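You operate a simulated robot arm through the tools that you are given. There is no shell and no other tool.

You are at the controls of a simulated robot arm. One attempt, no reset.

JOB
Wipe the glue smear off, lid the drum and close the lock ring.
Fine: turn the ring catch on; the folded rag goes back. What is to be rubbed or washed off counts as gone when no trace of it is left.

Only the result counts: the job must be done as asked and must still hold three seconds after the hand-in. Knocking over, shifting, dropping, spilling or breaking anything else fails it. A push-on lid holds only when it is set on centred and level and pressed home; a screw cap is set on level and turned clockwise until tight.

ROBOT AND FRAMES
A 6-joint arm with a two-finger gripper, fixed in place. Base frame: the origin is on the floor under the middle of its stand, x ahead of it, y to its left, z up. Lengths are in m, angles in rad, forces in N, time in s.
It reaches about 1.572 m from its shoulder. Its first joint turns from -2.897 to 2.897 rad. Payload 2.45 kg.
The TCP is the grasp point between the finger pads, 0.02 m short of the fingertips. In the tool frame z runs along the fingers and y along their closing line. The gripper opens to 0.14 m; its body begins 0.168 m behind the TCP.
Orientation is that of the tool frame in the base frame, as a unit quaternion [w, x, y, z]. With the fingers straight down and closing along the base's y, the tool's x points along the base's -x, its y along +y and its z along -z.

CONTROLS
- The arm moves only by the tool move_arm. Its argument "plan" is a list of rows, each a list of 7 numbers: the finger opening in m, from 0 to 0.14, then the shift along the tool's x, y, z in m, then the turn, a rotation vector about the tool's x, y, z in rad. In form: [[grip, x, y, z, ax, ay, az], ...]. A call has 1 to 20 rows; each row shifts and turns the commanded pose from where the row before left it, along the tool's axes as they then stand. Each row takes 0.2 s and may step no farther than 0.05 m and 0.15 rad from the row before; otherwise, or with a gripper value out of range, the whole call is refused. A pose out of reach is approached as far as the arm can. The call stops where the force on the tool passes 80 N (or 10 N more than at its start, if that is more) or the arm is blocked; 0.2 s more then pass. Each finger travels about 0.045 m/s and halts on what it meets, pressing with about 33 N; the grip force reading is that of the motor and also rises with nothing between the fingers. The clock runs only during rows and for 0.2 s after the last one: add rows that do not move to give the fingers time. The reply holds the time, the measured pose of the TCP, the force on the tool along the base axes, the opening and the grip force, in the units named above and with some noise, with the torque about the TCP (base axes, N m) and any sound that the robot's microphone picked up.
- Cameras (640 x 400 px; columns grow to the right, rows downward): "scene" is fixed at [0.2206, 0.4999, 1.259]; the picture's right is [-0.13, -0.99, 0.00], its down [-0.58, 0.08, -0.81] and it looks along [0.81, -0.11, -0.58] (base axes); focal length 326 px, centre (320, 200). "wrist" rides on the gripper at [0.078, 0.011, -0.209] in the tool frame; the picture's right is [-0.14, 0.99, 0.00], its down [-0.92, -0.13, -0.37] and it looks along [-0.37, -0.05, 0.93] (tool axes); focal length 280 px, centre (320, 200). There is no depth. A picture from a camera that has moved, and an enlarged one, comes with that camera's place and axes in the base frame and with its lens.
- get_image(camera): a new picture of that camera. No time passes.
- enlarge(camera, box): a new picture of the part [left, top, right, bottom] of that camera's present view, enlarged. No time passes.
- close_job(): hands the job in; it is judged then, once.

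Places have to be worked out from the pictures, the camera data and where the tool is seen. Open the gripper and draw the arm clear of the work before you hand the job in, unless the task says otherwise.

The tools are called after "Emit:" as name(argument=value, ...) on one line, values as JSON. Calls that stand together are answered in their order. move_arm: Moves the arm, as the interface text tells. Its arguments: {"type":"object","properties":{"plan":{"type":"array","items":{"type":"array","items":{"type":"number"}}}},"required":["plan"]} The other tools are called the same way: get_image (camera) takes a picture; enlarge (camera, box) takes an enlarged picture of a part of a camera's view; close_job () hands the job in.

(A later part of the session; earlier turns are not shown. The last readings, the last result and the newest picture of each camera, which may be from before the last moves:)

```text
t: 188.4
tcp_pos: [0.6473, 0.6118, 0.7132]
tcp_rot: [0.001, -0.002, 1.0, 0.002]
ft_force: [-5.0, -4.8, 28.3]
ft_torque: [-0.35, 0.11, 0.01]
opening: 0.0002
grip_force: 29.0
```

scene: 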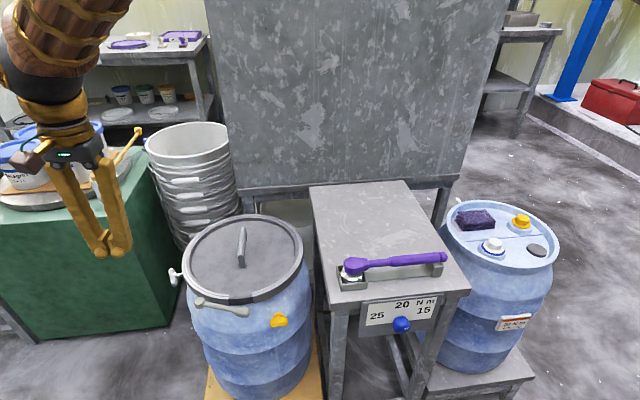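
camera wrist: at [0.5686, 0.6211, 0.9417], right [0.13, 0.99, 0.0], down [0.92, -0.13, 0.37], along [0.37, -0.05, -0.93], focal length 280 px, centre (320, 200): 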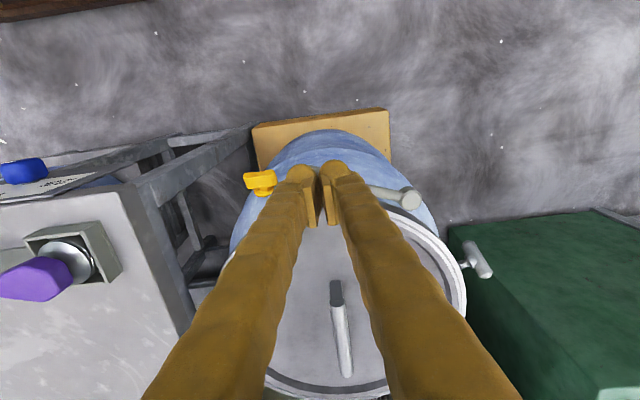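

Emit:
move_arm(plan=[[0.0, 0, 0, -0.0012, 0, 0, 0], [0.0, 0.003, 0.001, 0, 0, 0, 0], [0.0, 0.003, 0.001, 0, 0, 0, 0], [0.0, 0.003, 0.001, 0, 0, 0, 0], [0.0, 0.003, 0.001, 0, 0, 0, 0], [0.0, 0, 0, 0, 0, 0, 0]])

Emit:
enlarge(camera="scene", box=[170, 250, 290, 340])

```text
t: 189.8
tcp_pos: [0.6346, 0.6166, 0.7119]
tcp_rot: [0.001, -0.001, 1.0, 0.002]
ft_force: [2.5, 2.7, 12.3]
ft_torque: [-0.07, -0.08, -0.01]
opening: 0.0
grip_force: 29.3
```

```text
4.44 times, centred on (230, 295) of scene
camera zoom: at [0.2206, 0.4999, 1.259], right [-0.13, -0.99, 0.0], down [-0.58, 0.08, -0.81], along [0.81, -0.11, -0.58], focal length 1449 px, centre (720, -222)
```

zoom: 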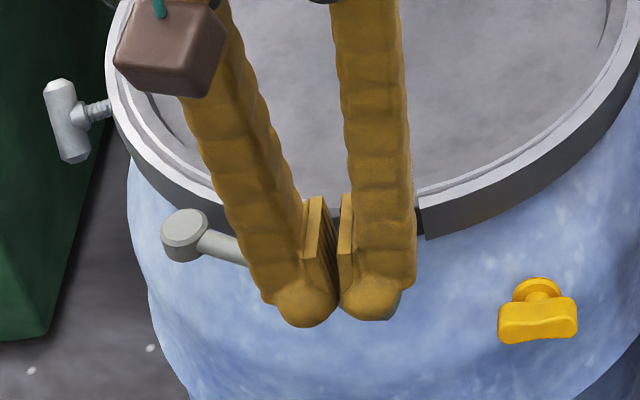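

The lever followed the finger freely, so nothing holds it yet — the catch isn't engaged by the T's present angle. I drag the lever back closed.

Emit:
move_arm(plan=[[0.0, -0.003, -0.001, 0, 0, 0, 0], [0.0, -0.003, -0.001, 0, 0, 0, 0], [0.0, -0.003, -0.001, 0, 0, 0, 0], [0.0, -0.003, -0.001, 0, 0, 0, 0], [0.0, -0.003, -0.001, 0, 0, 0, 0], [0.0, -0.002, -0.001, 0, 0, 0, 0], [0.0, 0, 0, -0.03, 0, 0, 0], [0.0, 0, 0, -0.03, 0, 0, 0], [0.0, 0, 0, 0, 0, 0, 0]])

Emit:
enlarge(camera="scene", box=[170, 250, 290, 340])

Emit:
get_image(camera="wrist")

```text
t: 191.8
tcp_pos: [0.6521, 0.609, 0.772]
tcp_rot: [0.001, -0.002, 1.0, 0.001]
ft_force: [0.8, 0.3, 0.1]
ft_torque: [0.05, -0.01, -0.03]
opening: 0.0
grip_force: 29.5
```

```text
4.44 times, centred on (230, 295) of scene
camera zoom: at [0.2206, 0.4999, 1.259], right [-0.13, -0.99, 0.0], down [-0.58, 0.08, -0.81], along [0.81, -0.11, -0.58], focal length 1449 px, centre (720, -222)
```

zoom: 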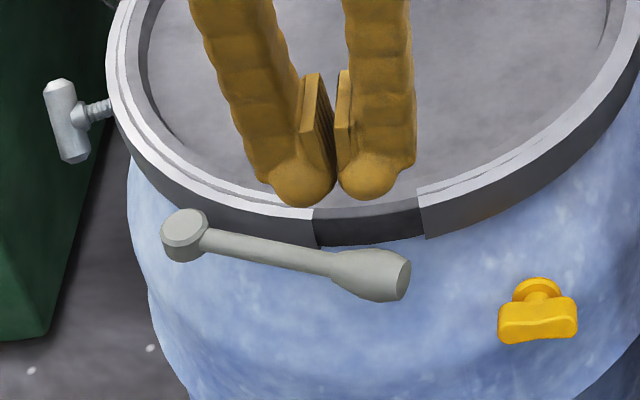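

```text
taken
camera wrist: at [0.5729, 0.6204, 0.9819], right [0.13, 0.99, 0.0], down [0.92, -0.13, 0.37], along [0.37, -0.05, -0.93], focal length 280 px, centre (320, 200)
```

wrist: 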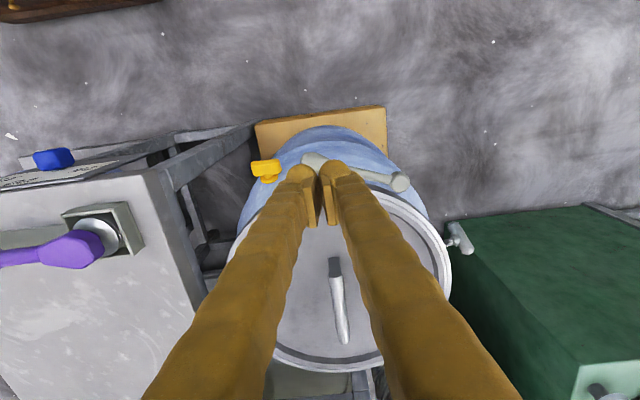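

I now bring the T back toward a clean horizontal position by turning it the reverse way: first pressing down its raised +x end.

Emit:
move_arm(plan=[[0.0, 0, 0, -0.02, 0, 0, 0], [0.0, -0.027, 0.0355, 0, 0, 0, 0], [0.0, -0.027, 0.0355, 0, 0, 0, 0], [0.0, -0.027, 0.0355, 0, 0, 0, 0], [0.0, -0.027, 0.0355, 0, 0, 0, 0], [0.0, -0.027, 0.0355, 0, 0, 0, 0], [0.0, 0, 0, 0.03, 0, 0, 0], [0.0, 0, 0, 0.03, 0, 0, 0], [0.0, 0, 0, 0.012, 0, 0, 0], [0.0, 0, 0, 0, 0, 0, 0]])

Emit:
enlarge(camera="scene", box=[150, 240, 210, 300])

Emit:
enlarge(camera="wrist", box=[240, 100, 380, 240])

```text
t: 194.0
tcp_pos: [0.7863, 0.788, 0.7211]
tcp_rot: [0.001, -0.002, 1.0, 0.002]
ft_force: [0.2, 1.2, -0.3]
ft_torque: [0.01, -0.01, 0.0]
opening: 0.0
grip_force: 29.9
```

```text
6.67 times, centred on (180, 270) of scene
camera zoom: at [0.2206, 0.4999, 1.259], right [-0.13, -0.99, 0.0], down [-0.58, 0.08, -0.81], along [0.81, -0.11, -0.58], focal length 2174 px, centre (1253, -267)
```

zoom: 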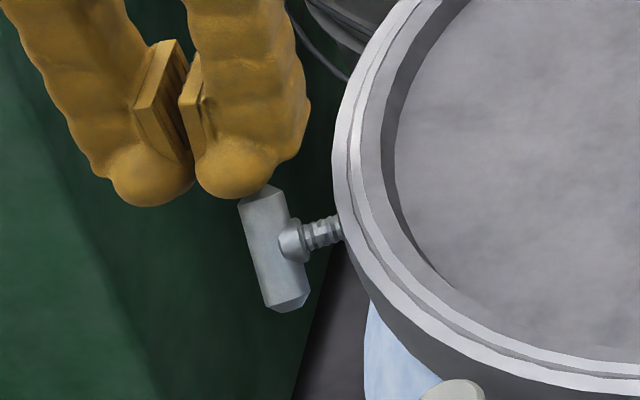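

```text
2.86 times, centred on (310, 170) of wrist
camera zoom: at [0.707, 0.7991, 0.9301], right [0.13, 0.99, 0.0], down [0.92, -0.13, 0.37], along [0.37, -0.05, -0.93], focal length 801 px, centre (349, 286)
```

zoom: 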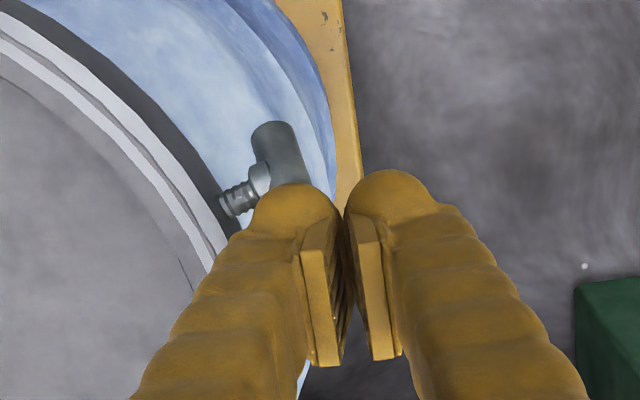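

Emit:
move_arm(plan=[[0.0, 0, 0, 0.004, 0, 0, 0], [0.0, 0, 0, 0.004, 0, 0, 0], [0.0, 0, 0, 0.004, 0, 0, 0], [0.0, 0, 0, 0.003, 0, 0, 0], [0.0, 0, 0, 0.003, 0, 0, 0], [0.0, 0, 0, 0, 0, 0, 0]])

Emit:
enlarge(camera="scene", box=[150, 240, 210, 300])

```text
t: 195.4
tcp_pos: [0.7861, 0.7878, 0.7029]
tcp_rot: [0.001, -0.002, 1.0, 0.002]
ft_force: [0.0, -0.5, -0.7]
ft_torque: [-0.01, 0.01, -0.03]
opening: 0.0003
grip_force: 29.6
```

```text
6.67 times, centred on (180, 270) of scene
camera zoom: at [0.2206, 0.4999, 1.259], right [-0.13, -0.99, 0.0], down [-0.58, 0.08, -0.81], along [0.81, -0.11, -0.58], focal length 2174 px, centre (1253, -267)
```

zoom: 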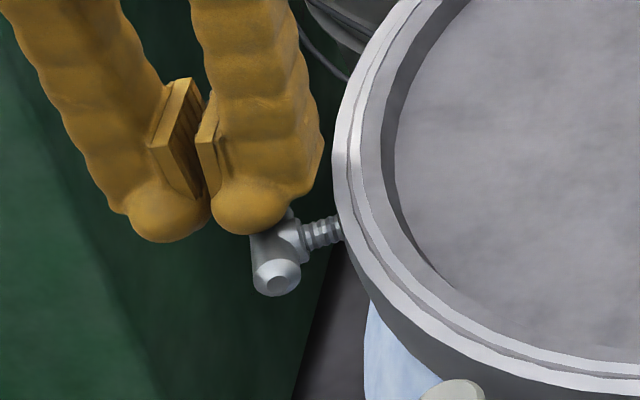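

Emit:
move_arm(plan=[[0.0, 0, 0, 0.002, 0, 0, 0], [0.0, 0, 0, 0.002, 0, 0, 0], [0.0, 0, 0, 0.002, 0, 0, 0], [0.0, 0, 0, 0.001, 0, 0, 0], [0.0, 0, 0, 0, 0, 0, 0]])

Emit:
enlarge(camera="scene", box=[150, 240, 210, 300])

```text
t: 196.6
tcp_pos: [0.7886, 0.7884, 0.6981]
tcp_rot: [0.002, -0.002, 1.0, 0.003]
ft_force: [26.7, 9.2, 22.6]
ft_torque: [-0.14, -0.11, 0.12]
opening: 0.0
grip_force: 29.3
```

```text
6.67 times, centred on (180, 270) of scene
camera zoom: at [0.2206, 0.4999, 1.259], right [-0.13, -0.99, 0.0], down [-0.58, 0.08, -0.81], along [0.81, -0.11, -0.58], focal length 2174 px, centre (1253, -267)
```

zoom: 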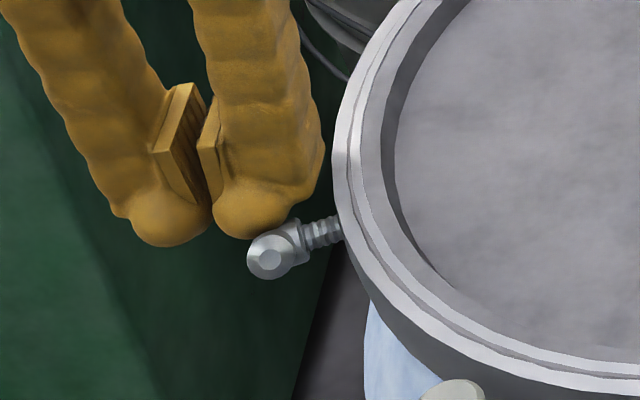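

Emit:
move_arm(plan=[[0.0, -0.003, 0, -0.01, 0, 0, 0], [0.0, 0, 0, -0.03, 0.002, 0.004, 0], [0.0, 0.04, -0.002, 0, 0, 0, 0], [0.0, 0.037, -0.001, 0, 0, 0, 0], [0.0, 0, 0, 0.025, 0, 0, 0], [0.0, 0, 0, 0.005, 0, 0, 0], [0.0, -0.008, 0, 0, 0, 0, 0], [0.0, -0.006, 0, 0, 0, 0, 0], [0.0, -0.005, 0, 0, 0, 0, 0], [0.0, -0.005, 0, 0, 0, 0, 0], [0.0, -0.005, 0, 0, 0, 0, 0], [0.0, 0, 0, 0, 0, 0, 0]])

Emit:
enlarge(camera="scene", box=[150, 240, 210, 300])

```text
t: 199.1
tcp_pos: [0.7357, 0.7913, 0.7084]
tcp_rot: [-0.002, -0.003, 1.0, 0.004]
ft_force: [-1.6, 3.2, 0.6]
ft_torque: [0.02, 0.0, 0.07]
opening: 0.0
grip_force: 29.3
stopped in row 12: the force on the tool passed its limit at 83 N (the readings are from after the stop); the commanded pose is now the measured one
```

```text
6.67 times, centred on (180, 270) of scene
camera zoom: at [0.2206, 0.4999, 1.259], right [-0.13, -0.99, 0.0], down [-0.58, 0.08, -0.81], along [0.81, -0.11, -0.58], focal length 2174 px, centre (1253, -267)
```

zoom: 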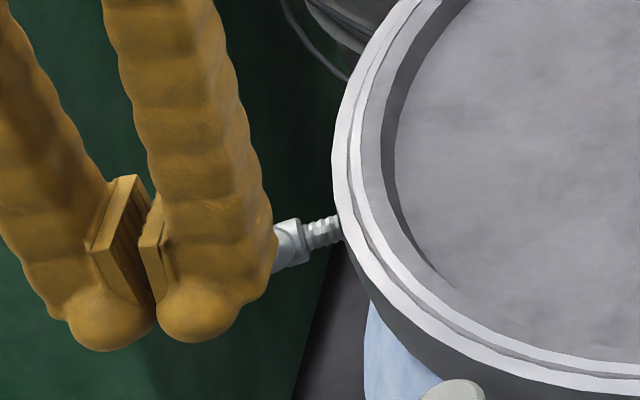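

Emit:
move_arm(plan=[[0.0, 0.008, -0.004, 0, 0.006, -0.004, 0], [0.0, 0, 0, -0.0065, 0, 0, 0], [0.0, -0.008, 0, 0, 0, 0, 0], [0.0, -0.005, 0, 0, 0, 0, 0], [0.0, -0.004, 0, 0, 0, 0, 0], [0.0, -0.003, 0, 0, 0, 0, 0], [0.0, 0, 0, 0, 0, 0, 0]])

Emit:
enlarge(camera="scene", box=[150, 240, 210, 300])

```text
t: 200.7
tcp_pos: [0.7486, 0.7859, 0.7135]
tcp_rot: [0.0, -0.003, 1.0, 0.0]
ft_force: [0.3, -0.6, 0.9]
ft_torque: [-0.02, 0.0, -0.02]
opening: 0.0
grip_force: 29.8
```

```text
6.67 times, centred on (180, 270) of scene
camera zoom: at [0.2206, 0.4999, 1.259], right [-0.13, -0.99, 0.0], down [-0.58, 0.08, -0.81], along [0.81, -0.11, -0.58], focal length 2174 px, centre (1253, -267)
```

zoom: 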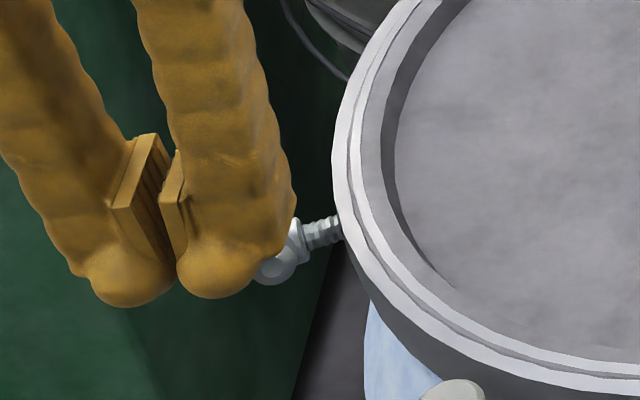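

Emit:
move_arm(plan=[[0.0, 0, 0, -0.03, 0, 0, 0], [0.0, 0.02, 0.02, -0.02, 0, 0, 0], [0.0, 0.03, 0.03, 0, 0, 0, 0], [0.0, 0, 0, 0, 0, 0, 0]])

Emit:
enlarge(camera="scene", box=[165, 260, 195, 285])

Emit:
enlarge(camera="wrist", box=[240, 160, 320, 230])

```text
t: 201.7
tcp_pos: [0.6989, 0.8359, 0.7658]
tcp_rot: [0.001, -0.003, 1.0, 0.001]
ft_force: [0.3, 0.8, 0.5]
ft_torque: [0.0, 0.0, -0.01]
opening: 0.0002
grip_force: 29.5
```

```text
16.00 times, centred on (180, 272) of scene
camera zoom: at [0.2206, 0.4999, 1.259], right [-0.13, -0.99, 0.0], down [-0.58, 0.08, -0.81], along [0.81, -0.11, -0.58], focal length 5218 px, centre (2560, -960)
```

zoom: 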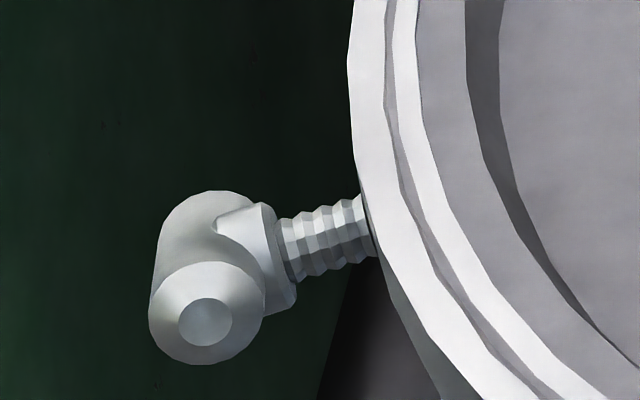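

```text
5.71 times, centred on (280, 195) of wrist
camera zoom: at [0.6198, 0.8493, 0.9751], right [0.13, 0.99, 0.0], down [0.92, -0.12, 0.37], along [0.37, -0.05, -0.93], focal length 1602 px, centre (549, 229)
```

zoom: 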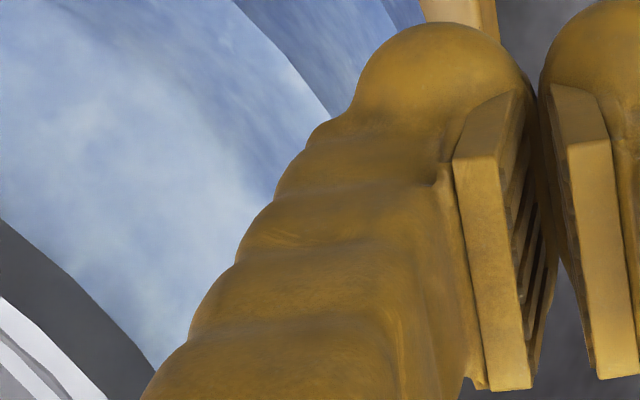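

The T sits at about 67° mod 180 now and clearly has no stop in either sense. To decide which part is the real catch, I gently test the yellow wing knob for a few degrees only: first I go above its -y end.

Emit:
move_arm(plan=[[0.0, 0, 0, -0.04, 0, 0, 0], [0.0, 0.01, -0.045, 0, 0, 0, 0], [0.0, 0.01, -0.045, 0, 0, 0, 0], [0.0, 0.01, -0.045, 0, 0, 0, 0], [0.0, 0.01, -0.045, 0, 0, 0, 0], [0.0, 0.004, -0.045, 0, 0, 0, 0], [0.0, 0, -0.045, 0, 0, 0, 0], [0.0, 0, -0.045, 0, 0, 0, 0], [0.0, 0, -0.018, 0, 0, 0, 0], [0.0, 0, 0, 0.045, 0, 0, 0], [0.0, 0, 0, 0.03, 0, 0, 0], [0.0, 0, 0, 0, 0, 0, 0]])

Emit:
get_image(camera="wrist")

Emit:
enlarge(camera="scene", box=[230, 270, 310, 340])

```text
t: 204.3
tcp_pos: [0.6558, 0.5036, 0.7297]
tcp_rot: [0.0, -0.003, 1.0, 0.0]
ft_force: [0.0, -0.4, 0.0]
ft_torque: [-0.01, 0.02, 0.0]
opening: 0.0001
grip_force: 29.9
```

```text
taken
camera wrist: at [0.5775, 0.5147, 0.9402], right [0.13, 0.99, 0.0], down [0.92, -0.12, 0.37], along [0.37, -0.05, -0.93], focal length 280 px, centre (320, 200)
```

wrist: 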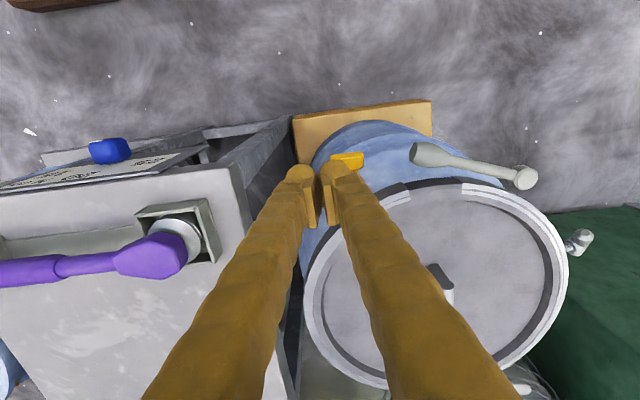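

```text
5.71 times, centred on (270, 305) of scene
camera zoom: at [0.2206, 0.4999, 1.259], right [-0.13, -0.99, 0.0], down [-0.58, 0.08, -0.81], along [0.81, -0.11, -0.58], focal length 1863 px, centre (606, -400)
```

zoom: 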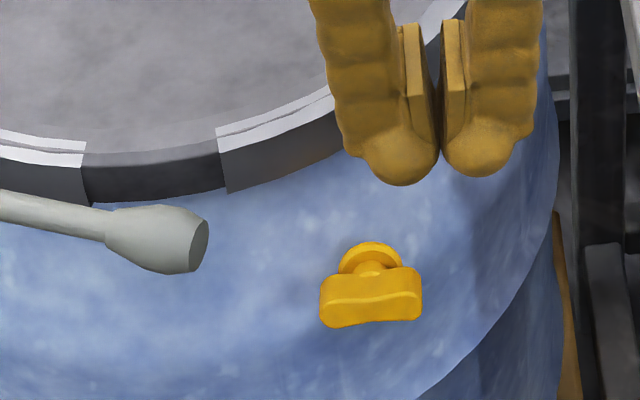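

Emit:
move_arm(plan=[[0.0, 0, 0, 0.035, 0, 0, 0], [0.0, 0, 0, 0.025, 0, 0, 0], [0.0, 0, 0, 0.008, 0, 0, 0], [0.0, 0, 0, 0, 0, 0, 0]])

Emit:
enlarge(camera="scene", box=[230, 270, 310, 340])

Emit:
enlarge(camera="wrist", box=[260, 100, 420, 240])

```text
t: 205.3
tcp_pos: [0.656, 0.5036, 0.6609]
tcp_rot: [0.001, -0.004, 1.0, 0.0]
ft_force: [0.1, -0.2, -0.3]
ft_torque: [-0.02, 0.0, -0.02]
opening: 0.0
grip_force: 29.5
```

```text
5.71 times, centred on (270, 305) of scene
camera zoom: at [0.2206, 0.4999, 1.259], right [-0.13, -0.99, 0.0], down [-0.58, 0.08, -0.81], along [0.81, -0.11, -0.58], focal length 1863 px, centre (606, -400)
```

zoom: 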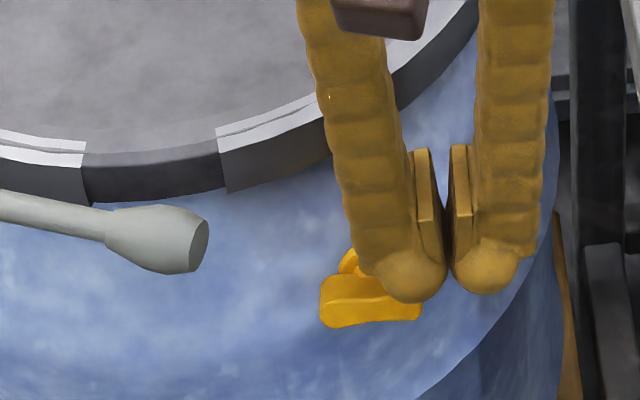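

```text
2.86 times, centred on (340, 170) of wrist
camera zoom: at [0.578, 0.515, 0.8706], right [0.13, 0.99, 0.0], down [0.92, -0.12, 0.37], along [0.37, -0.05, -0.93], focal length 801 px, centre (263, 286)
```

zoom: 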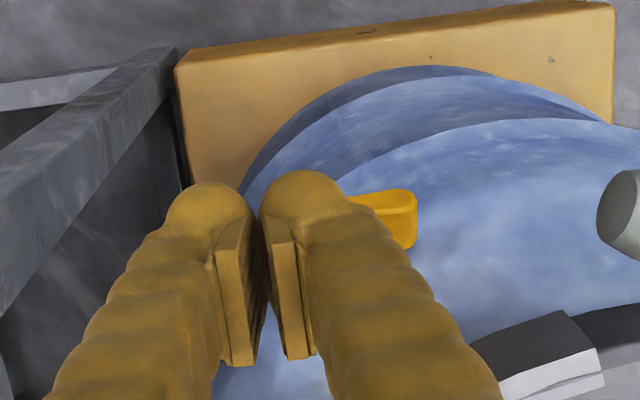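

Emit:
move_arm(plan=[[0.0, 0, 0, 0.005, 0, 0, 0], [0.0, 0, 0, 0.003, 0, 0, 0], [0.0, 0, 0, 0.002, 0, 0, 0], [0.0, 0, 0, 0, 0, 0, 0]])

Emit:
move_arm(plan=[[0.0, 0, 0, 0.0015, 0, 0, 0], [0.0, 0, 0, 0.0015, 0, 0, 0], [0.0, 0, 0, 0, 0, 0, 0]])

Emit:
enlarge(camera="scene", box=[230, 270, 310, 340])

```text
t: 206.3
tcp_pos: [0.6556, 0.5045, 0.6509]
tcp_rot: [-0.001, -0.004, 1.0, 0.0]
ft_force: [0.0, -1.0, -0.2]
ft_torque: [0.01, -0.01, 0.0]
opening: 0.0
grip_force: 29.5
```

```text
t: 207.1
tcp_pos: [0.6568, 0.5039, 0.6481]
tcp_rot: [0.0, -0.004, 1.0, 0.0]
ft_force: [0.6, -0.8, -0.3]
ft_torque: [-0.04, -0.03, 0.02]
opening: 0.0
grip_force: 29.4
```

```text
5.71 times, centred on (270, 305) of scene
camera zoom: at [0.2206, 0.4999, 1.259], right [-0.13, -0.99, 0.0], down [-0.58, 0.08, -0.81], along [0.81, -0.11, -0.58], focal length 1863 px, centre (606, -400)
```

zoom: 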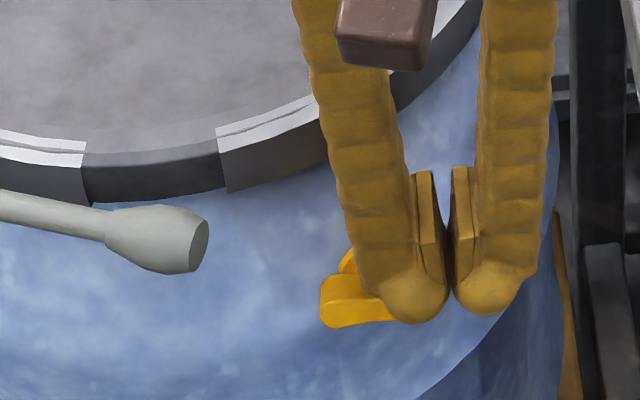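

Emit:
move_arm(plan=[[0.0, 0, 0, 0.0015, 0, 0, 0], [0.0, 0, 0, 0.0015, 0, 0, 0], [0.0, 0, 0, 0, 0, 0, 0]])

Emit:
enlarge(camera="scene", box=[255, 295, 305, 340])

```text
t: 207.9
tcp_pos: [0.6578, 0.5039, 0.645]
tcp_rot: [0.0, -0.004, 1.0, 0.0]
ft_force: [-0.3, -0.2, -0.7]
ft_torque: [0.04, -0.01, -0.02]
opening: 0.0001
grip_force: 29.3
```

```text
8.89 times, centred on (280, 318) of scene
camera zoom: at [0.2206, 0.4999, 1.259], right [-0.13, -0.99, 0.0], down [-0.58, 0.08, -0.81], along [0.81, -0.11, -0.58], focal length 2899 px, centre (676, -844)
```

zoom: 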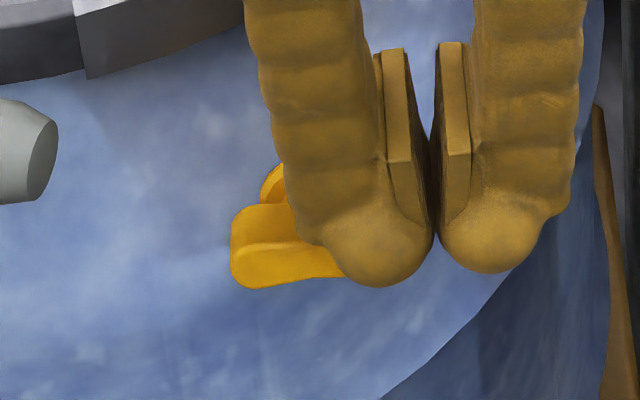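

Emit:
move_arm(plan=[[0.0, 0, 0, 0.0015, 0, 0, 0], [0.0, 0, 0, 0.0015, 0, 0, 0], [0.0, 0, 0, 0, 0, 0, 0]])

Emit:
enlarge(camera="scene", box=[255, 295, 305, 340])

```text
t: 208.7
tcp_pos: [0.6554, 0.5039, 0.6425]
tcp_rot: [0.0, -0.003, 1.0, 0.0]
ft_force: [-0.5, -0.6, -0.3]
ft_torque: [0.02, -0.04, -0.01]
opening: 0.0
grip_force: 29.6
```

```text
8.89 times, centred on (280, 318) of scene
camera zoom: at [0.2206, 0.4999, 1.259], right [-0.13, -0.99, 0.0], down [-0.58, 0.08, -0.81], along [0.81, -0.11, -0.58], focal length 2899 px, centre (676, -844)
```

zoom: 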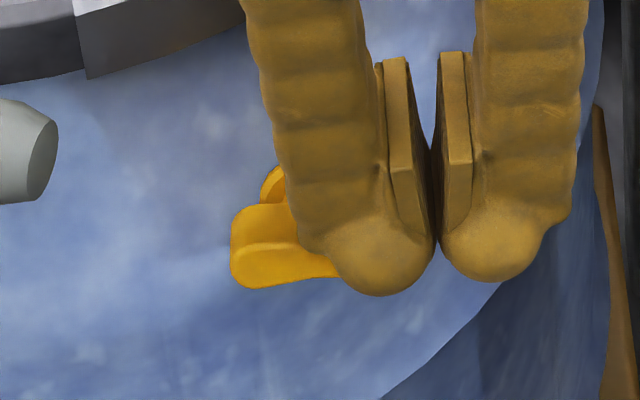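

Emit:
move_arm(plan=[[0.0, 0, 0, 0.0015, 0, 0, 0], [0.0, 0, 0, 0.0015, 0, 0, 0], [0.0, 0, 0, 0, 0, 0, 0]])

Emit:
move_arm(plan=[[0.0, 0, 0, 0.0015, 0, 0, 0], [0.0, 0, 0, 0.0015, 0, 0, 0], [0.0, 0, 0, 0, 0, 0, 0]])

Emit:
enlarge(camera="scene", box=[255, 295, 305, 340])

```text
t: 209.5
tcp_pos: [0.6566, 0.5028, 0.6394]
tcp_rot: [0.0, -0.004, 1.0, 0.0]
ft_force: [-0.5, -1.8, 3.9]
ft_torque: [-0.04, 0.06, -0.02]
opening: 0.0001
grip_force: 29.6
```

```text
t: 210.3
tcp_pos: [0.6569, 0.5039, 0.6377]
tcp_rot: [0.001, -0.004, 1.0, -0.001]
ft_force: [-0.6, -0.5, 1.5]
ft_torque: [-0.02, -0.04, 0.02]
opening: 0.0002
grip_force: 29.2
```

```text
8.89 times, centred on (280, 318) of scene
camera zoom: at [0.2206, 0.4999, 1.259], right [-0.13, -0.99, 0.0], down [-0.58, 0.08, -0.81], along [0.81, -0.11, -0.58], focal length 2899 px, centre (676, -844)
```

zoom: 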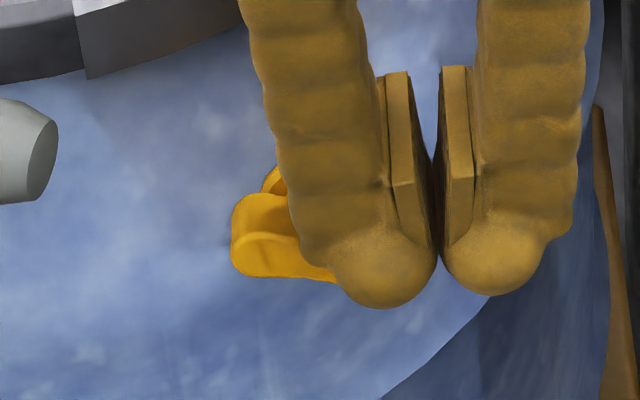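

The yellow knob also turns easily (about 7° so far). As a test I turn it on to see whether it has a stop and whether it then holds the lever — it can be returned to its start afterwards.

Emit:
move_arm(plan=[[0.0, 0, 0, 0.002, 0, 0, 0], [0.0, 0, 0, 0.002, 0, 0, 0], [0.0, 0, 0, 0.002, 0, 0, 0], [0.0, 0, 0, 0.002, 0, 0, 0], [0.0, 0, 0, 0, 0, 0, 0]])

Emit:
enlarge(camera="scene", box=[255, 295, 305, 340])

```text
t: 211.5
tcp_pos: [0.6567, 0.5014, 0.6269]
tcp_rot: [-0.001, -0.003, 1.0, 0.0]
ft_force: [-2.1, -16.5, 12.8]
ft_torque: [0.13, 0.05, 0.08]
opening: 0.0
grip_force: 29.0
```

```text
8.89 times, centred on (280, 318) of scene
camera zoom: at [0.2206, 0.4999, 1.259], right [-0.13, -0.99, 0.0], down [-0.58, 0.08, -0.81], along [0.81, -0.11, -0.58], focal length 2899 px, centre (676, -844)
```

zoom: 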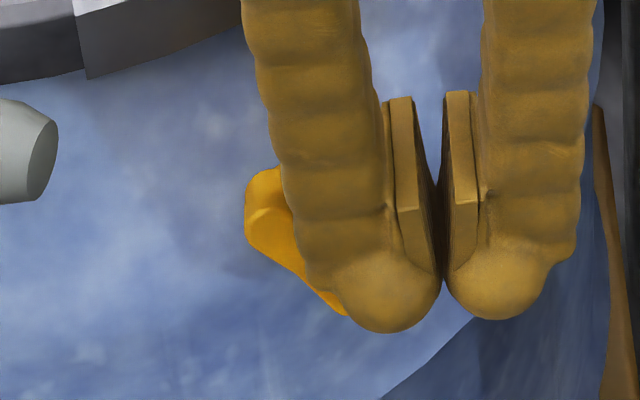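

Emit:
move_arm(plan=[[0.0, 0, -0.004, 0.002, 0, 0, 0], [0.0, 0, 0, 0.003, 0, 0, 0], [0.0, 0, 0, 0.003, 0, 0, 0], [0.0, 0, 0, 0.003, 0, 0, 0], [0.0, 0, 0, 0, 0, 0, 0]])

Emit:
enlarge(camera="scene", box=[255, 295, 305, 340])

```text
t: 212.7
tcp_pos: [0.6565, 0.4984, 0.6163]
tcp_rot: [0.0, -0.003, 1.0, 0.001]
ft_force: [-0.5, 0.1, 0.0]
ft_torque: [0.02, 0.0, -0.01]
opening: 0.0
grip_force: 28.8
```

```text
8.89 times, centred on (280, 318) of scene
camera zoom: at [0.2206, 0.4999, 1.259], right [-0.13, -0.99, 0.0], down [-0.58, 0.08, -0.81], along [0.81, -0.11, -0.58], focal length 2899 px, centre (676, -844)
```

zoom: 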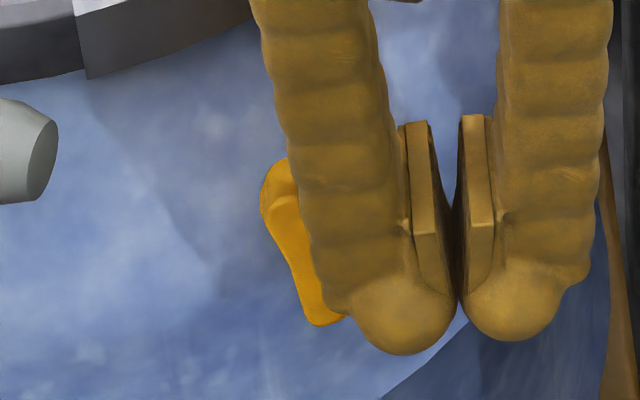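

Emit:
move_arm(plan=[[0.0, 0, 0, 0.006, 0, 0, 0], [0.0, 0, 0, 0.006, 0, 0, 0], [0.0, 0, 0.002, 0, 0, 0, 0], [0.0, 0, 0.002, 0, 0, 0, 0], [0.0, 0, 0, 0, 0, 0, 0]])

Emit:
enlarge(camera="scene", box=[255, 295, 305, 340])

```text
t: 213.9
tcp_pos: [0.656, 0.5013, 0.6038]
tcp_rot: [-0.001, -0.003, 1.0, -0.001]
ft_force: [17.4, -66.1, 14.2]
ft_torque: [1.1, 0.13, -0.55]
opening: 0.0001
grip_force: 29.1
```

```text
8.89 times, centred on (280, 318) of scene
camera zoom: at [0.2206, 0.4999, 1.259], right [-0.13, -0.99, 0.0], down [-0.58, 0.08, -0.81], along [0.81, -0.11, -0.58], focal length 2899 px, centre (676, -844)
```

zoom: 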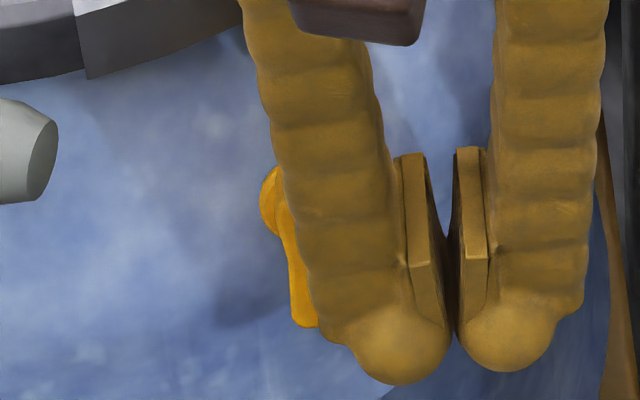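

Emit:
move_arm(plan=[[0.0, 0, -0.01, 0, 0, 0, 0], [0.0, 0, -0.02, -0.01, 0, 0, 0], [0.0, 0, -0.005, -0.045, 0, 0, 0], [0.0, 0, 0, -0.045, 0, 0, 0], [0.0, 0, 0, -0.03, 0, 0, 0], [0.0, 0, 0, 0, 0, 0, 0]])

Emit:
enlarge(camera="scene", box=[255, 295, 305, 340])

Emit:
get_image(camera="wrist")

Emit:
get_image(camera="scene")

```text
t: 215.3
tcp_pos: [0.6588, 0.4681, 0.7365]
tcp_rot: [-0.001, -0.004, 1.0, 0.0]
ft_force: [-0.6, -0.4, 0.1]
ft_torque: [0.02, 0.02, 0.06]
opening: 0.0
grip_force: 29.2
```

```text
8.89 times, centred on (280, 318) of scene
camera zoom: at [0.2206, 0.4999, 1.259], right [-0.13, -0.99, 0.0], down [-0.58, 0.08, -0.81], along [0.81, -0.11, -0.58], focal length 2899 px, centre (676, -844)
```

zoom: 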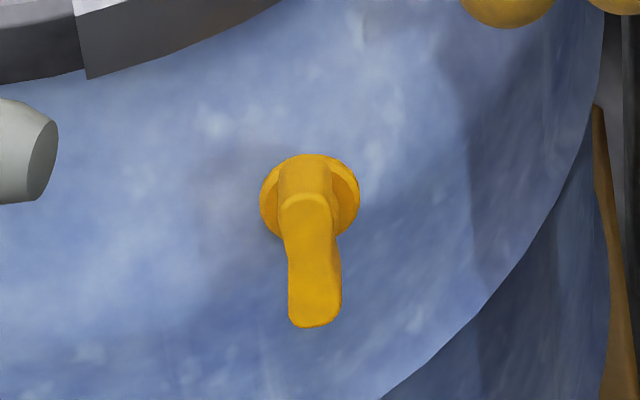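

```text
taken
camera wrist: at [0.5796, 0.4807, 0.9454], right [0.13, 0.99, 0.0], down [0.92, -0.12, 0.37], along [0.37, -0.05, -0.93], focal length 280 px, centre (320, 200)
```

wrist: 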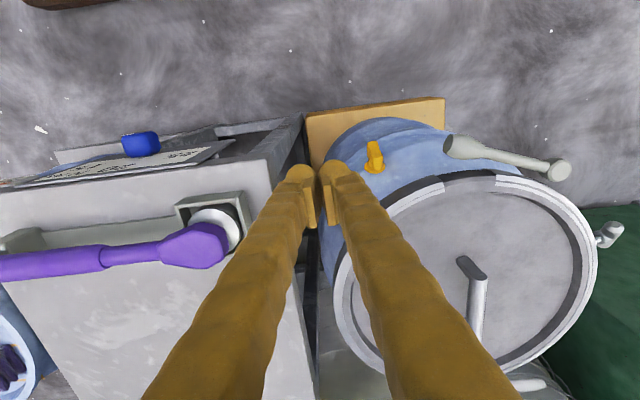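

```text
taken
```

scene: 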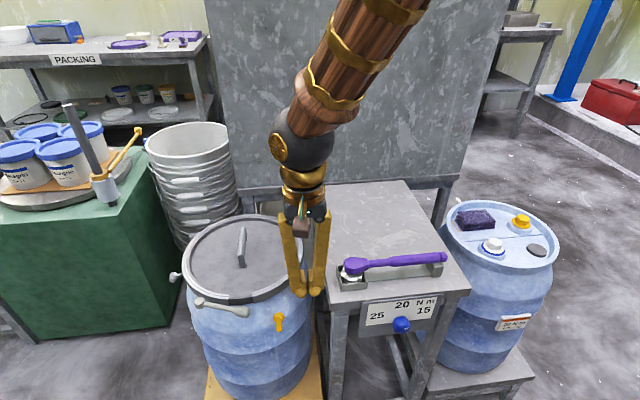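

The yellow wing now stands upright (quarter turn), where it met firm resistance. Now I repeat the lever drag test to see if this holds the lever.

Emit:
move_arm(plan=[[0.0, 0, 0.04, -0.01, 0, 0, 0], [0.0, 0.004, 0.04, 0, 0, 0, 0], [0.0, 0.004, 0.04, 0, 0, 0, 0], [0.0, 0.003, 0.022, 0, 0, 0, 0], [0.0, 0, 0, 0.02, 0, 0, 0], [0.0, 0, 0, 0.008, 0, 0, 0], [0.0, 0, 0, 0, 0, 0, 0]])

Emit:
enlarge(camera="scene", box=[170, 250, 290, 340])

```text
t: 216.9
tcp_pos: [0.6448, 0.6099, 0.717]
tcp_rot: [0.0, -0.004, 1.0, 0.0]
ft_force: [0.2, 0.4, 0.2]
ft_torque: [0.0, 0.0, 0.02]
opening: 0.0001
grip_force: 29.8
```

```text
4.44 times, centred on (230, 295) of scene
camera zoom: at [0.2206, 0.4999, 1.259], right [-0.13, -0.99, 0.0], down [-0.58, 0.08, -0.81], along [0.81, -0.11, -0.58], focal length 1449 px, centre (720, -222)
```

zoom: 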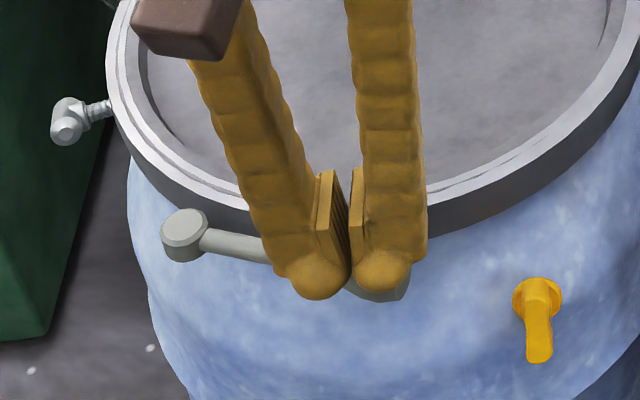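

Emit:
move_arm(plan=[[0.0, 0, 0, 0.0015, 0, 0, 0], [0.0, 0, 0, 0.0015, 0, 0, 0], [0.0, 0, 0, 0.001, 0, 0, 0], [0.0, 0, 0, 0, 0, 0, 0]])

```text
t: 217.9
tcp_pos: [0.6447, 0.6095, 0.7129]
tcp_rot: [0.0, -0.003, 1.0, 0.0]
ft_force: [-0.5, -1.6, 0.0]
ft_torque: [0.0, -0.01, -0.04]
opening: 0.0
grip_force: 29.5
```

Emit:
move_arm(plan=[[0.0, 0, 0, 0.001, 0, 0, 0], [0.0, 0, 0, 0.001, 0, 0, 0], [0.0, 0, 0, 0, 0, 0, 0]])

```text
t: 218.7
tcp_pos: [0.644, 0.6094, 0.7128]
tcp_rot: [0.001, -0.003, 1.0, 0.001]
ft_force: [1.5, 3.4, 15.6]
ft_torque: [-0.02, -0.03, 0.03]
opening: 0.0
grip_force: 29.4
```

Contact with about 16 N. Now I drag outward as before.

Emit:
move_arm(plan=[[0.0, 0.003, 0.001, 0, 0, 0, 0], [0.0, 0.003, 0.001, 0, 0, 0, 0], [0.0, 0.003, 0.001, 0, 0, 0, 0], [0.0, 0.003, 0.001, 0, 0, 0, 0], [0.0, 0, 0, 0, 0, 0, 0]])

Emit:
enlarge(camera="scene", box=[170, 250, 290, 340])

```text
t: 219.9
tcp_pos: [0.6329, 0.6132, 0.7122]
tcp_rot: [0.001, -0.003, 1.0, 0.002]
ft_force: [5.1, 4.9, 31.1]
ft_torque: [-0.28, -0.51, 0.04]
opening: 0.0
grip_force: 29.7
```

```text
4.44 times, centred on (230, 295) of scene
camera zoom: at [0.2206, 0.4999, 1.259], right [-0.13, -0.99, 0.0], down [-0.58, 0.08, -0.81], along [0.81, -0.11, -0.58], focal length 1449 px, centre (720, -222)
```

zoom: 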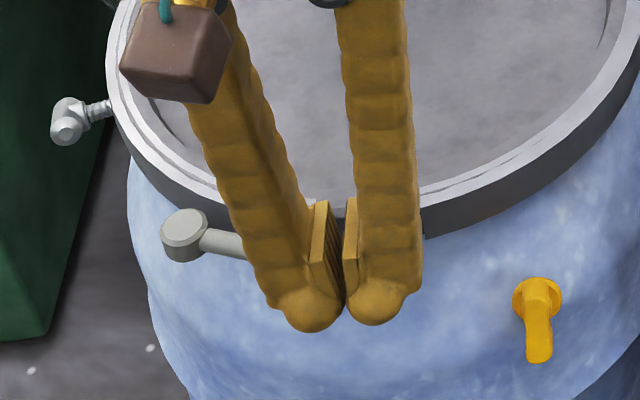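

The lever still moves, so the yellow knob doesn't hold it either. I drag the lever back closed and lift.

Emit:
move_arm(plan=[[0.0, 0, 0, -0.001, 0, 0, 0], [0.0, -0.003, -0.001, 0, 0, 0, 0], [0.0, -0.003, -0.001, 0, 0, 0, 0], [0.0, -0.003, -0.001, 0, 0, 0, 0], [0.0, -0.003, -0.001, 0, 0, 0, 0], [0.0, -0.003, -0.001, 0, 0, 0, 0], [0.0, -0.002, -0.001, 0, 0, 0, 0], [0.0, 0, 0, -0.03, 0, 0, 0], [0.0, 0, 0, -0.03, 0, 0, 0], [0.0, 0.04, 0, 0, 0, 0, 0], [0.0, 0, 0, 0, 0, 0, 0]])

Emit:
enlarge(camera="scene", box=[170, 250, 290, 340])

Emit:
enlarge(camera="wrist", box=[200, 120, 420, 280])

```text
t: 222.3
tcp_pos: [0.6092, 0.6067, 0.7704]
tcp_rot: [0.0, -0.003, 1.0, 0.001]
ft_force: [-1.0, 0.2, 0.1]
ft_torque: [-0.02, -0.01, 0.01]
opening: 0.0
grip_force: 29.6
```

```text
4.44 times, centred on (230, 295) of scene
camera zoom: at [0.2206, 0.4999, 1.259], right [-0.13, -0.99, 0.0], down [-0.58, 0.08, -0.81], along [0.81, -0.11, -0.58], focal length 1449 px, centre (720, -222)
```

zoom: 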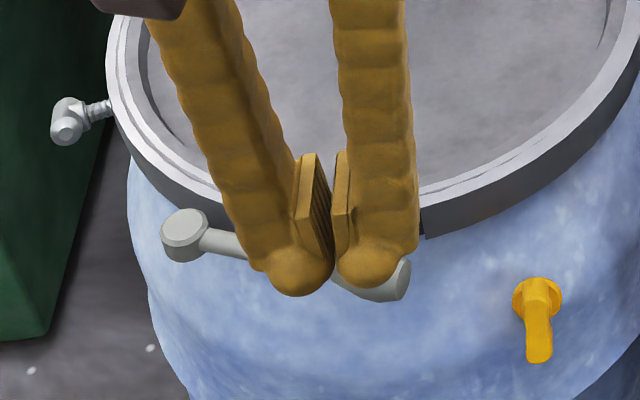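

```text
2.50 times, centred on (310, 200) of wrist
camera zoom: at [0.5311, 0.6187, 0.9798], right [0.13, 0.99, 0.0], down [0.92, -0.12, 0.37], along [0.37, -0.05, -0.93], focal length 701 px, centre (345, 200)
```

zoom: 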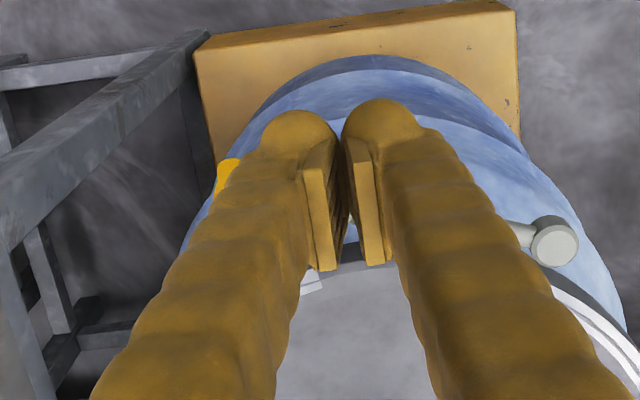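

Lever is closed again. To judge the yellow knob I check whether it has a stop at a quarter turn: I turn the gripper 90° and place the closed fingers on the +y side of its upper end.

Emit:
move_arm(plan=[[0.0, 0, 0, 0, 0, 0, 0.15], [0.0, 0, 0, 0, 0, 0, 0.15], [0.0, 0, 0, 0, 0, 0, 0.15], [0.0, 0, 0, 0, 0, 0, 0.15], [0.0, 0, 0, 0, 0, 0, 0.15], [0.0, 0, 0, 0, 0, 0, 0.15], [0.0, 0, 0, 0, 0, 0, 0.15], [0.0, 0, 0, 0, 0, 0, 0.15], [0.0, 0, 0, 0, 0, 0, 0.15], [0.0, 0, 0, 0, 0, 0, 0.15], [0.0, 0, 0, 0, 0, 0, 0.0708], [0.0, -0.0405, 0.02, 0, 0, 0, 0], [0.0, 0, 0.01, 0.03, 0, 0, 0], [0.0, 0, 0, 0.02, 0, 0, 0], [0.0, 0, 0, 0, 0, 0, 0]])

Emit:
get_image(camera="wrist")

Emit:
enlarge(camera="scene", box=[210, 260, 310, 345])

```text
t: 225.5
tcp_pos: [0.6396, 0.5677, 0.7219]
tcp_rot: [0.001, 0.705, 0.709, 0.0]
ft_force: [-0.4, -0.4, -0.3]
ft_torque: [0.01, 0.0, -0.03]
opening: 0.0
grip_force: 29.6
```

```text
taken
camera wrist: at [0.6504, 0.6471, 0.9321], right [0.99, -0.13, 0.0], down [-0.12, -0.92, 0.37], along [-0.05, -0.36, -0.93], focal length 280 px, centre (320, 200)
```

wrist: 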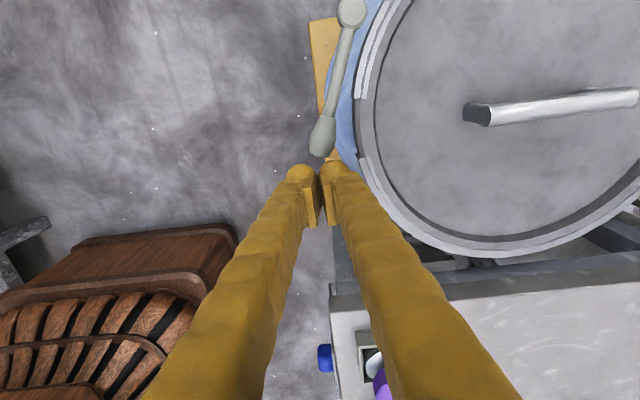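

```text
4.71 times, centred on (260, 302) of scene
camera zoom: at [0.2206, 0.4999, 1.259], right [-0.13, -0.99, 0.0], down [-0.58, 0.08, -0.81], along [0.81, -0.11, -0.58], focal length 1535 px, centre (602, -282)
```

zoom: 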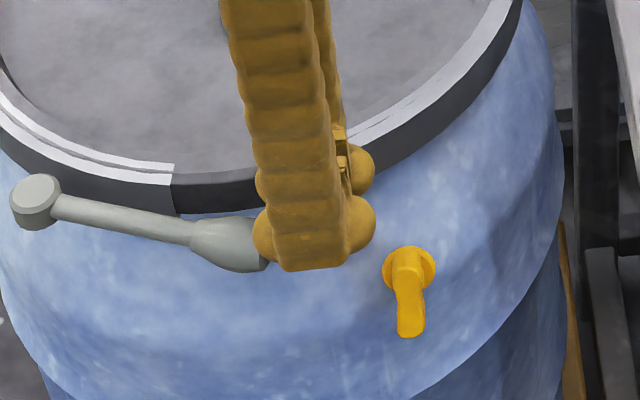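

There's too little room beside the lever tip, so instead I'll turn the yellow knob back: with one finger I sweep its upper end toward +y at the height of its original top face, which should leave it as found.

Emit:
move_arm(plan=[[0.05, 0, 0, -0.03, 0, 0, 0], [0.1, -0.03, -0.024, 0, 0, 0, 0], [0.1, -0.03, -0.024, 0, 0, 0, 0], [0.1, -0.017, 0, 0, 0, 0, 0], [0.1, 0, 0, 0.04, 0, 0, 0], [0.1, 0, 0, 0.035, 0, 0, 0], [0.1, 0, 0, 0.025, 0, 0, 0], [0.1, 0, 0, 0, 0, 0, 0]])

Emit:
enlarge(camera="scene", box=[210, 260, 310, 345])

Emit:
get_image(camera="wrist")

```text
t: 227.3
tcp_pos: [0.5924, 0.4886, 0.6526]
tcp_rot: [-0.001, 0.705, 0.709, 0.0]
ft_force: [-0.3, 0.5, 0.0]
ft_torque: [-0.02, 0.0, 0.02]
opening: 0.0998
grip_force: 0.1
```

```text
4.71 times, centred on (260, 302) of scene
camera zoom: at [0.2206, 0.4999, 1.259], right [-0.13, -0.99, 0.0], down [-0.58, 0.08, -0.81], along [0.81, -0.11, -0.58], focal length 1535 px, centre (602, -282)
```

zoom: 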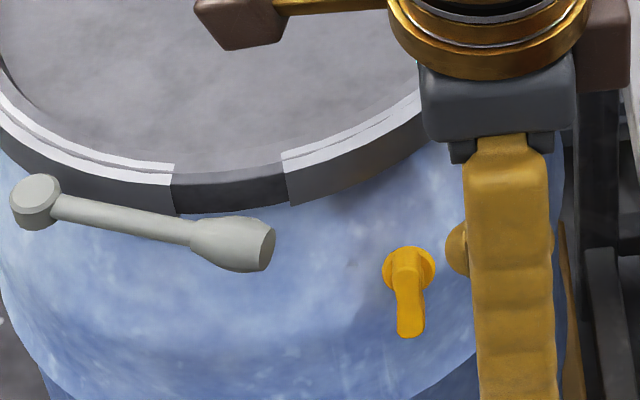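

```text
taken
camera wrist: at [0.6025, 0.5695, 0.8623], right [0.99, -0.13, 0.0], down [-0.12, -0.92, 0.37], along [-0.05, -0.36, -0.93], focal length 280 px, centre (320, 200)
```

wrist: 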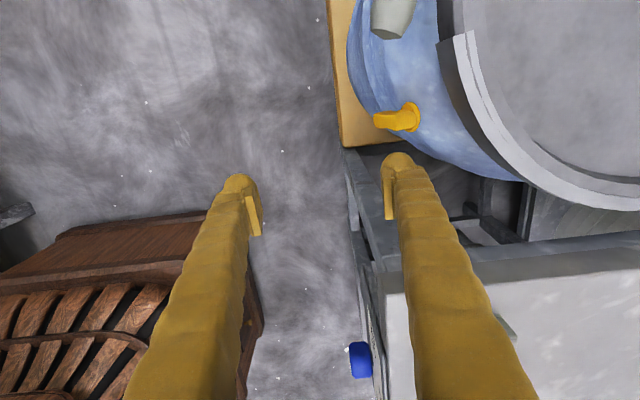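

Emit:
move_arm(plan=[[0.1, 0, 0, 0.012, 0, 0, 0], [0.1, 0.006, 0, 0, 0, 0, 0], [0.1, 0.006, 0, 0, 0, 0, 0], [0.1, 0.004, 0, 0, 0, 0, 0], [0.1, 0.004, 0, 0, 0, 0, 0], [0.1, 0.004, 0, 0, 0, 0, 0], [0.1, 0, 0, 0, 0, 0, 0]])

Emit:
enlarge(camera="scene", box=[255, 295, 305, 340])

Emit:
enlarge(camera="wrist", box=[340, 80, 460, 200])

```text
t: 228.9
tcp_pos: [0.5911, 0.5135, 0.6408]
tcp_rot: [-0.001, 0.704, 0.71, 0.0]
ft_force: [-3.6, -1.9, 1.1]
ft_torque: [-0.01, -0.06, -0.09]
opening: 0.0974
grip_force: 0.1
```

```text
8.89 times, centred on (280, 318) of scene
camera zoom: at [0.2206, 0.4999, 1.259], right [-0.13, -0.99, 0.0], down [-0.58, 0.08, -0.81], along [0.81, -0.11, -0.58], focal length 2899 px, centre (676, -844)
```

zoom: 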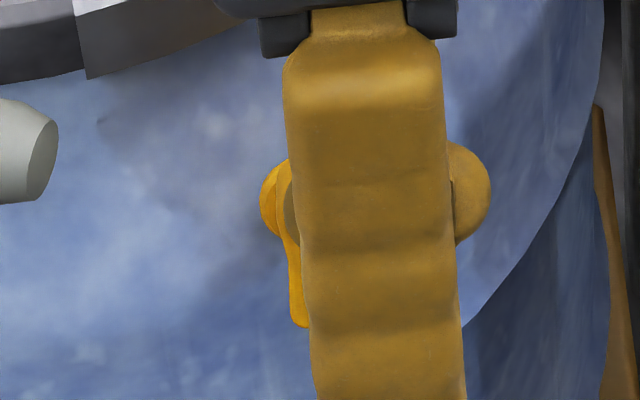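

```text
3.33 times, centred on (400, 140) of wrist
camera zoom: at [0.6019, 0.5935, 0.8501], right [0.99, -0.13, 0.0], down [-0.12, -0.92, 0.37], along [-0.05, -0.37, -0.93], focal length 935 px, centre (53, 400)
```

zoom: 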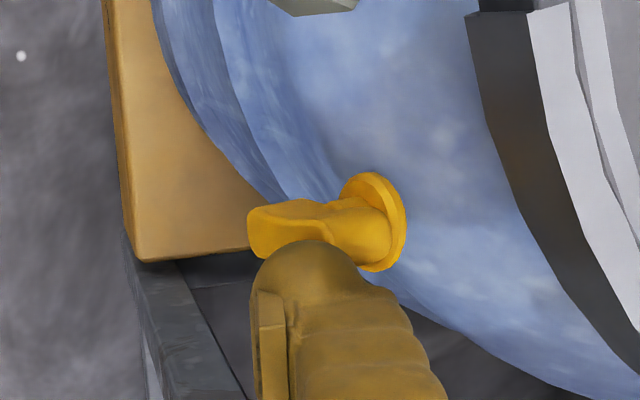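

Emit:
move_arm(plan=[[0.1, 0, -0.005, 0, 0, 0, 0], [0.1, 0.003, 0, 0, 0, 0, 0], [0.1, 0.003, 0, 0, 0, 0, 0], [0.1, 0.003, 0, 0, 0, 0, 0], [0.1, 0, 0, 0, 0, 0, 0]])

Emit:
enlarge(camera="wrist", box=[340, 80, 460, 200])

Emit:
enlarge(camera="scene", box=[255, 295, 305, 340])

```text
t: 230.1
tcp_pos: [0.5872, 0.5218, 0.6414]
tcp_rot: [0.0, 0.704, 0.71, 0.001]
ft_force: [0.1, 0.6, 1.2]
ft_torque: [0.01, 0.03, 0.0]
opening: 0.0997
grip_force: 0.0
```

```text
3.33 times, centred on (400, 140) of wrist
camera zoom: at [0.5975, 0.6026, 0.8501], right [0.99, -0.13, 0.0], down [-0.12, -0.92, 0.37], along [-0.05, -0.36, -0.93], focal length 935 px, centre (53, 400)
```

zoom: 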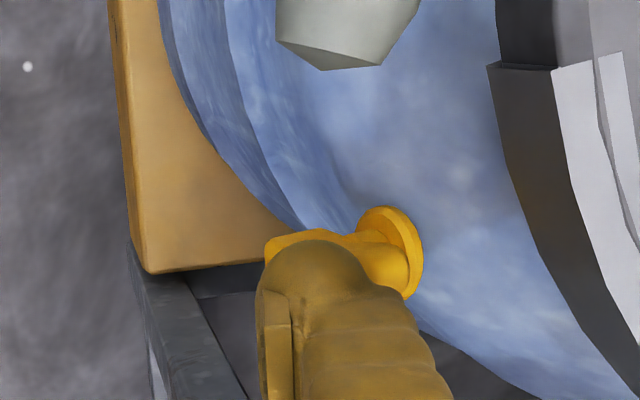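

```text
8.89 times, centred on (280, 318) of scene
camera zoom: at [0.2206, 0.4999, 1.259], right [-0.13, -0.99, 0.0], down [-0.58, 0.08, -0.81], along [0.81, -0.11, -0.58], focal length 2899 px, centre (676, -844)
```

zoom: 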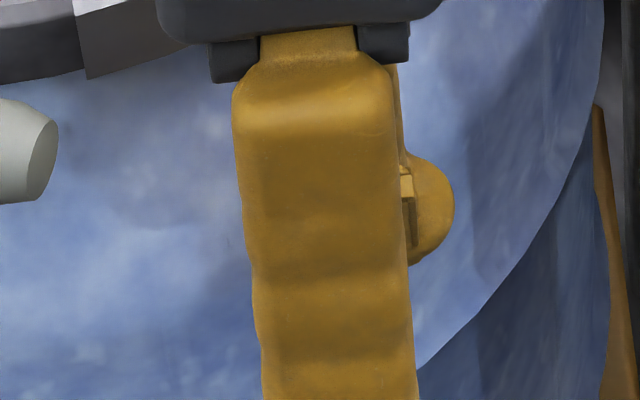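

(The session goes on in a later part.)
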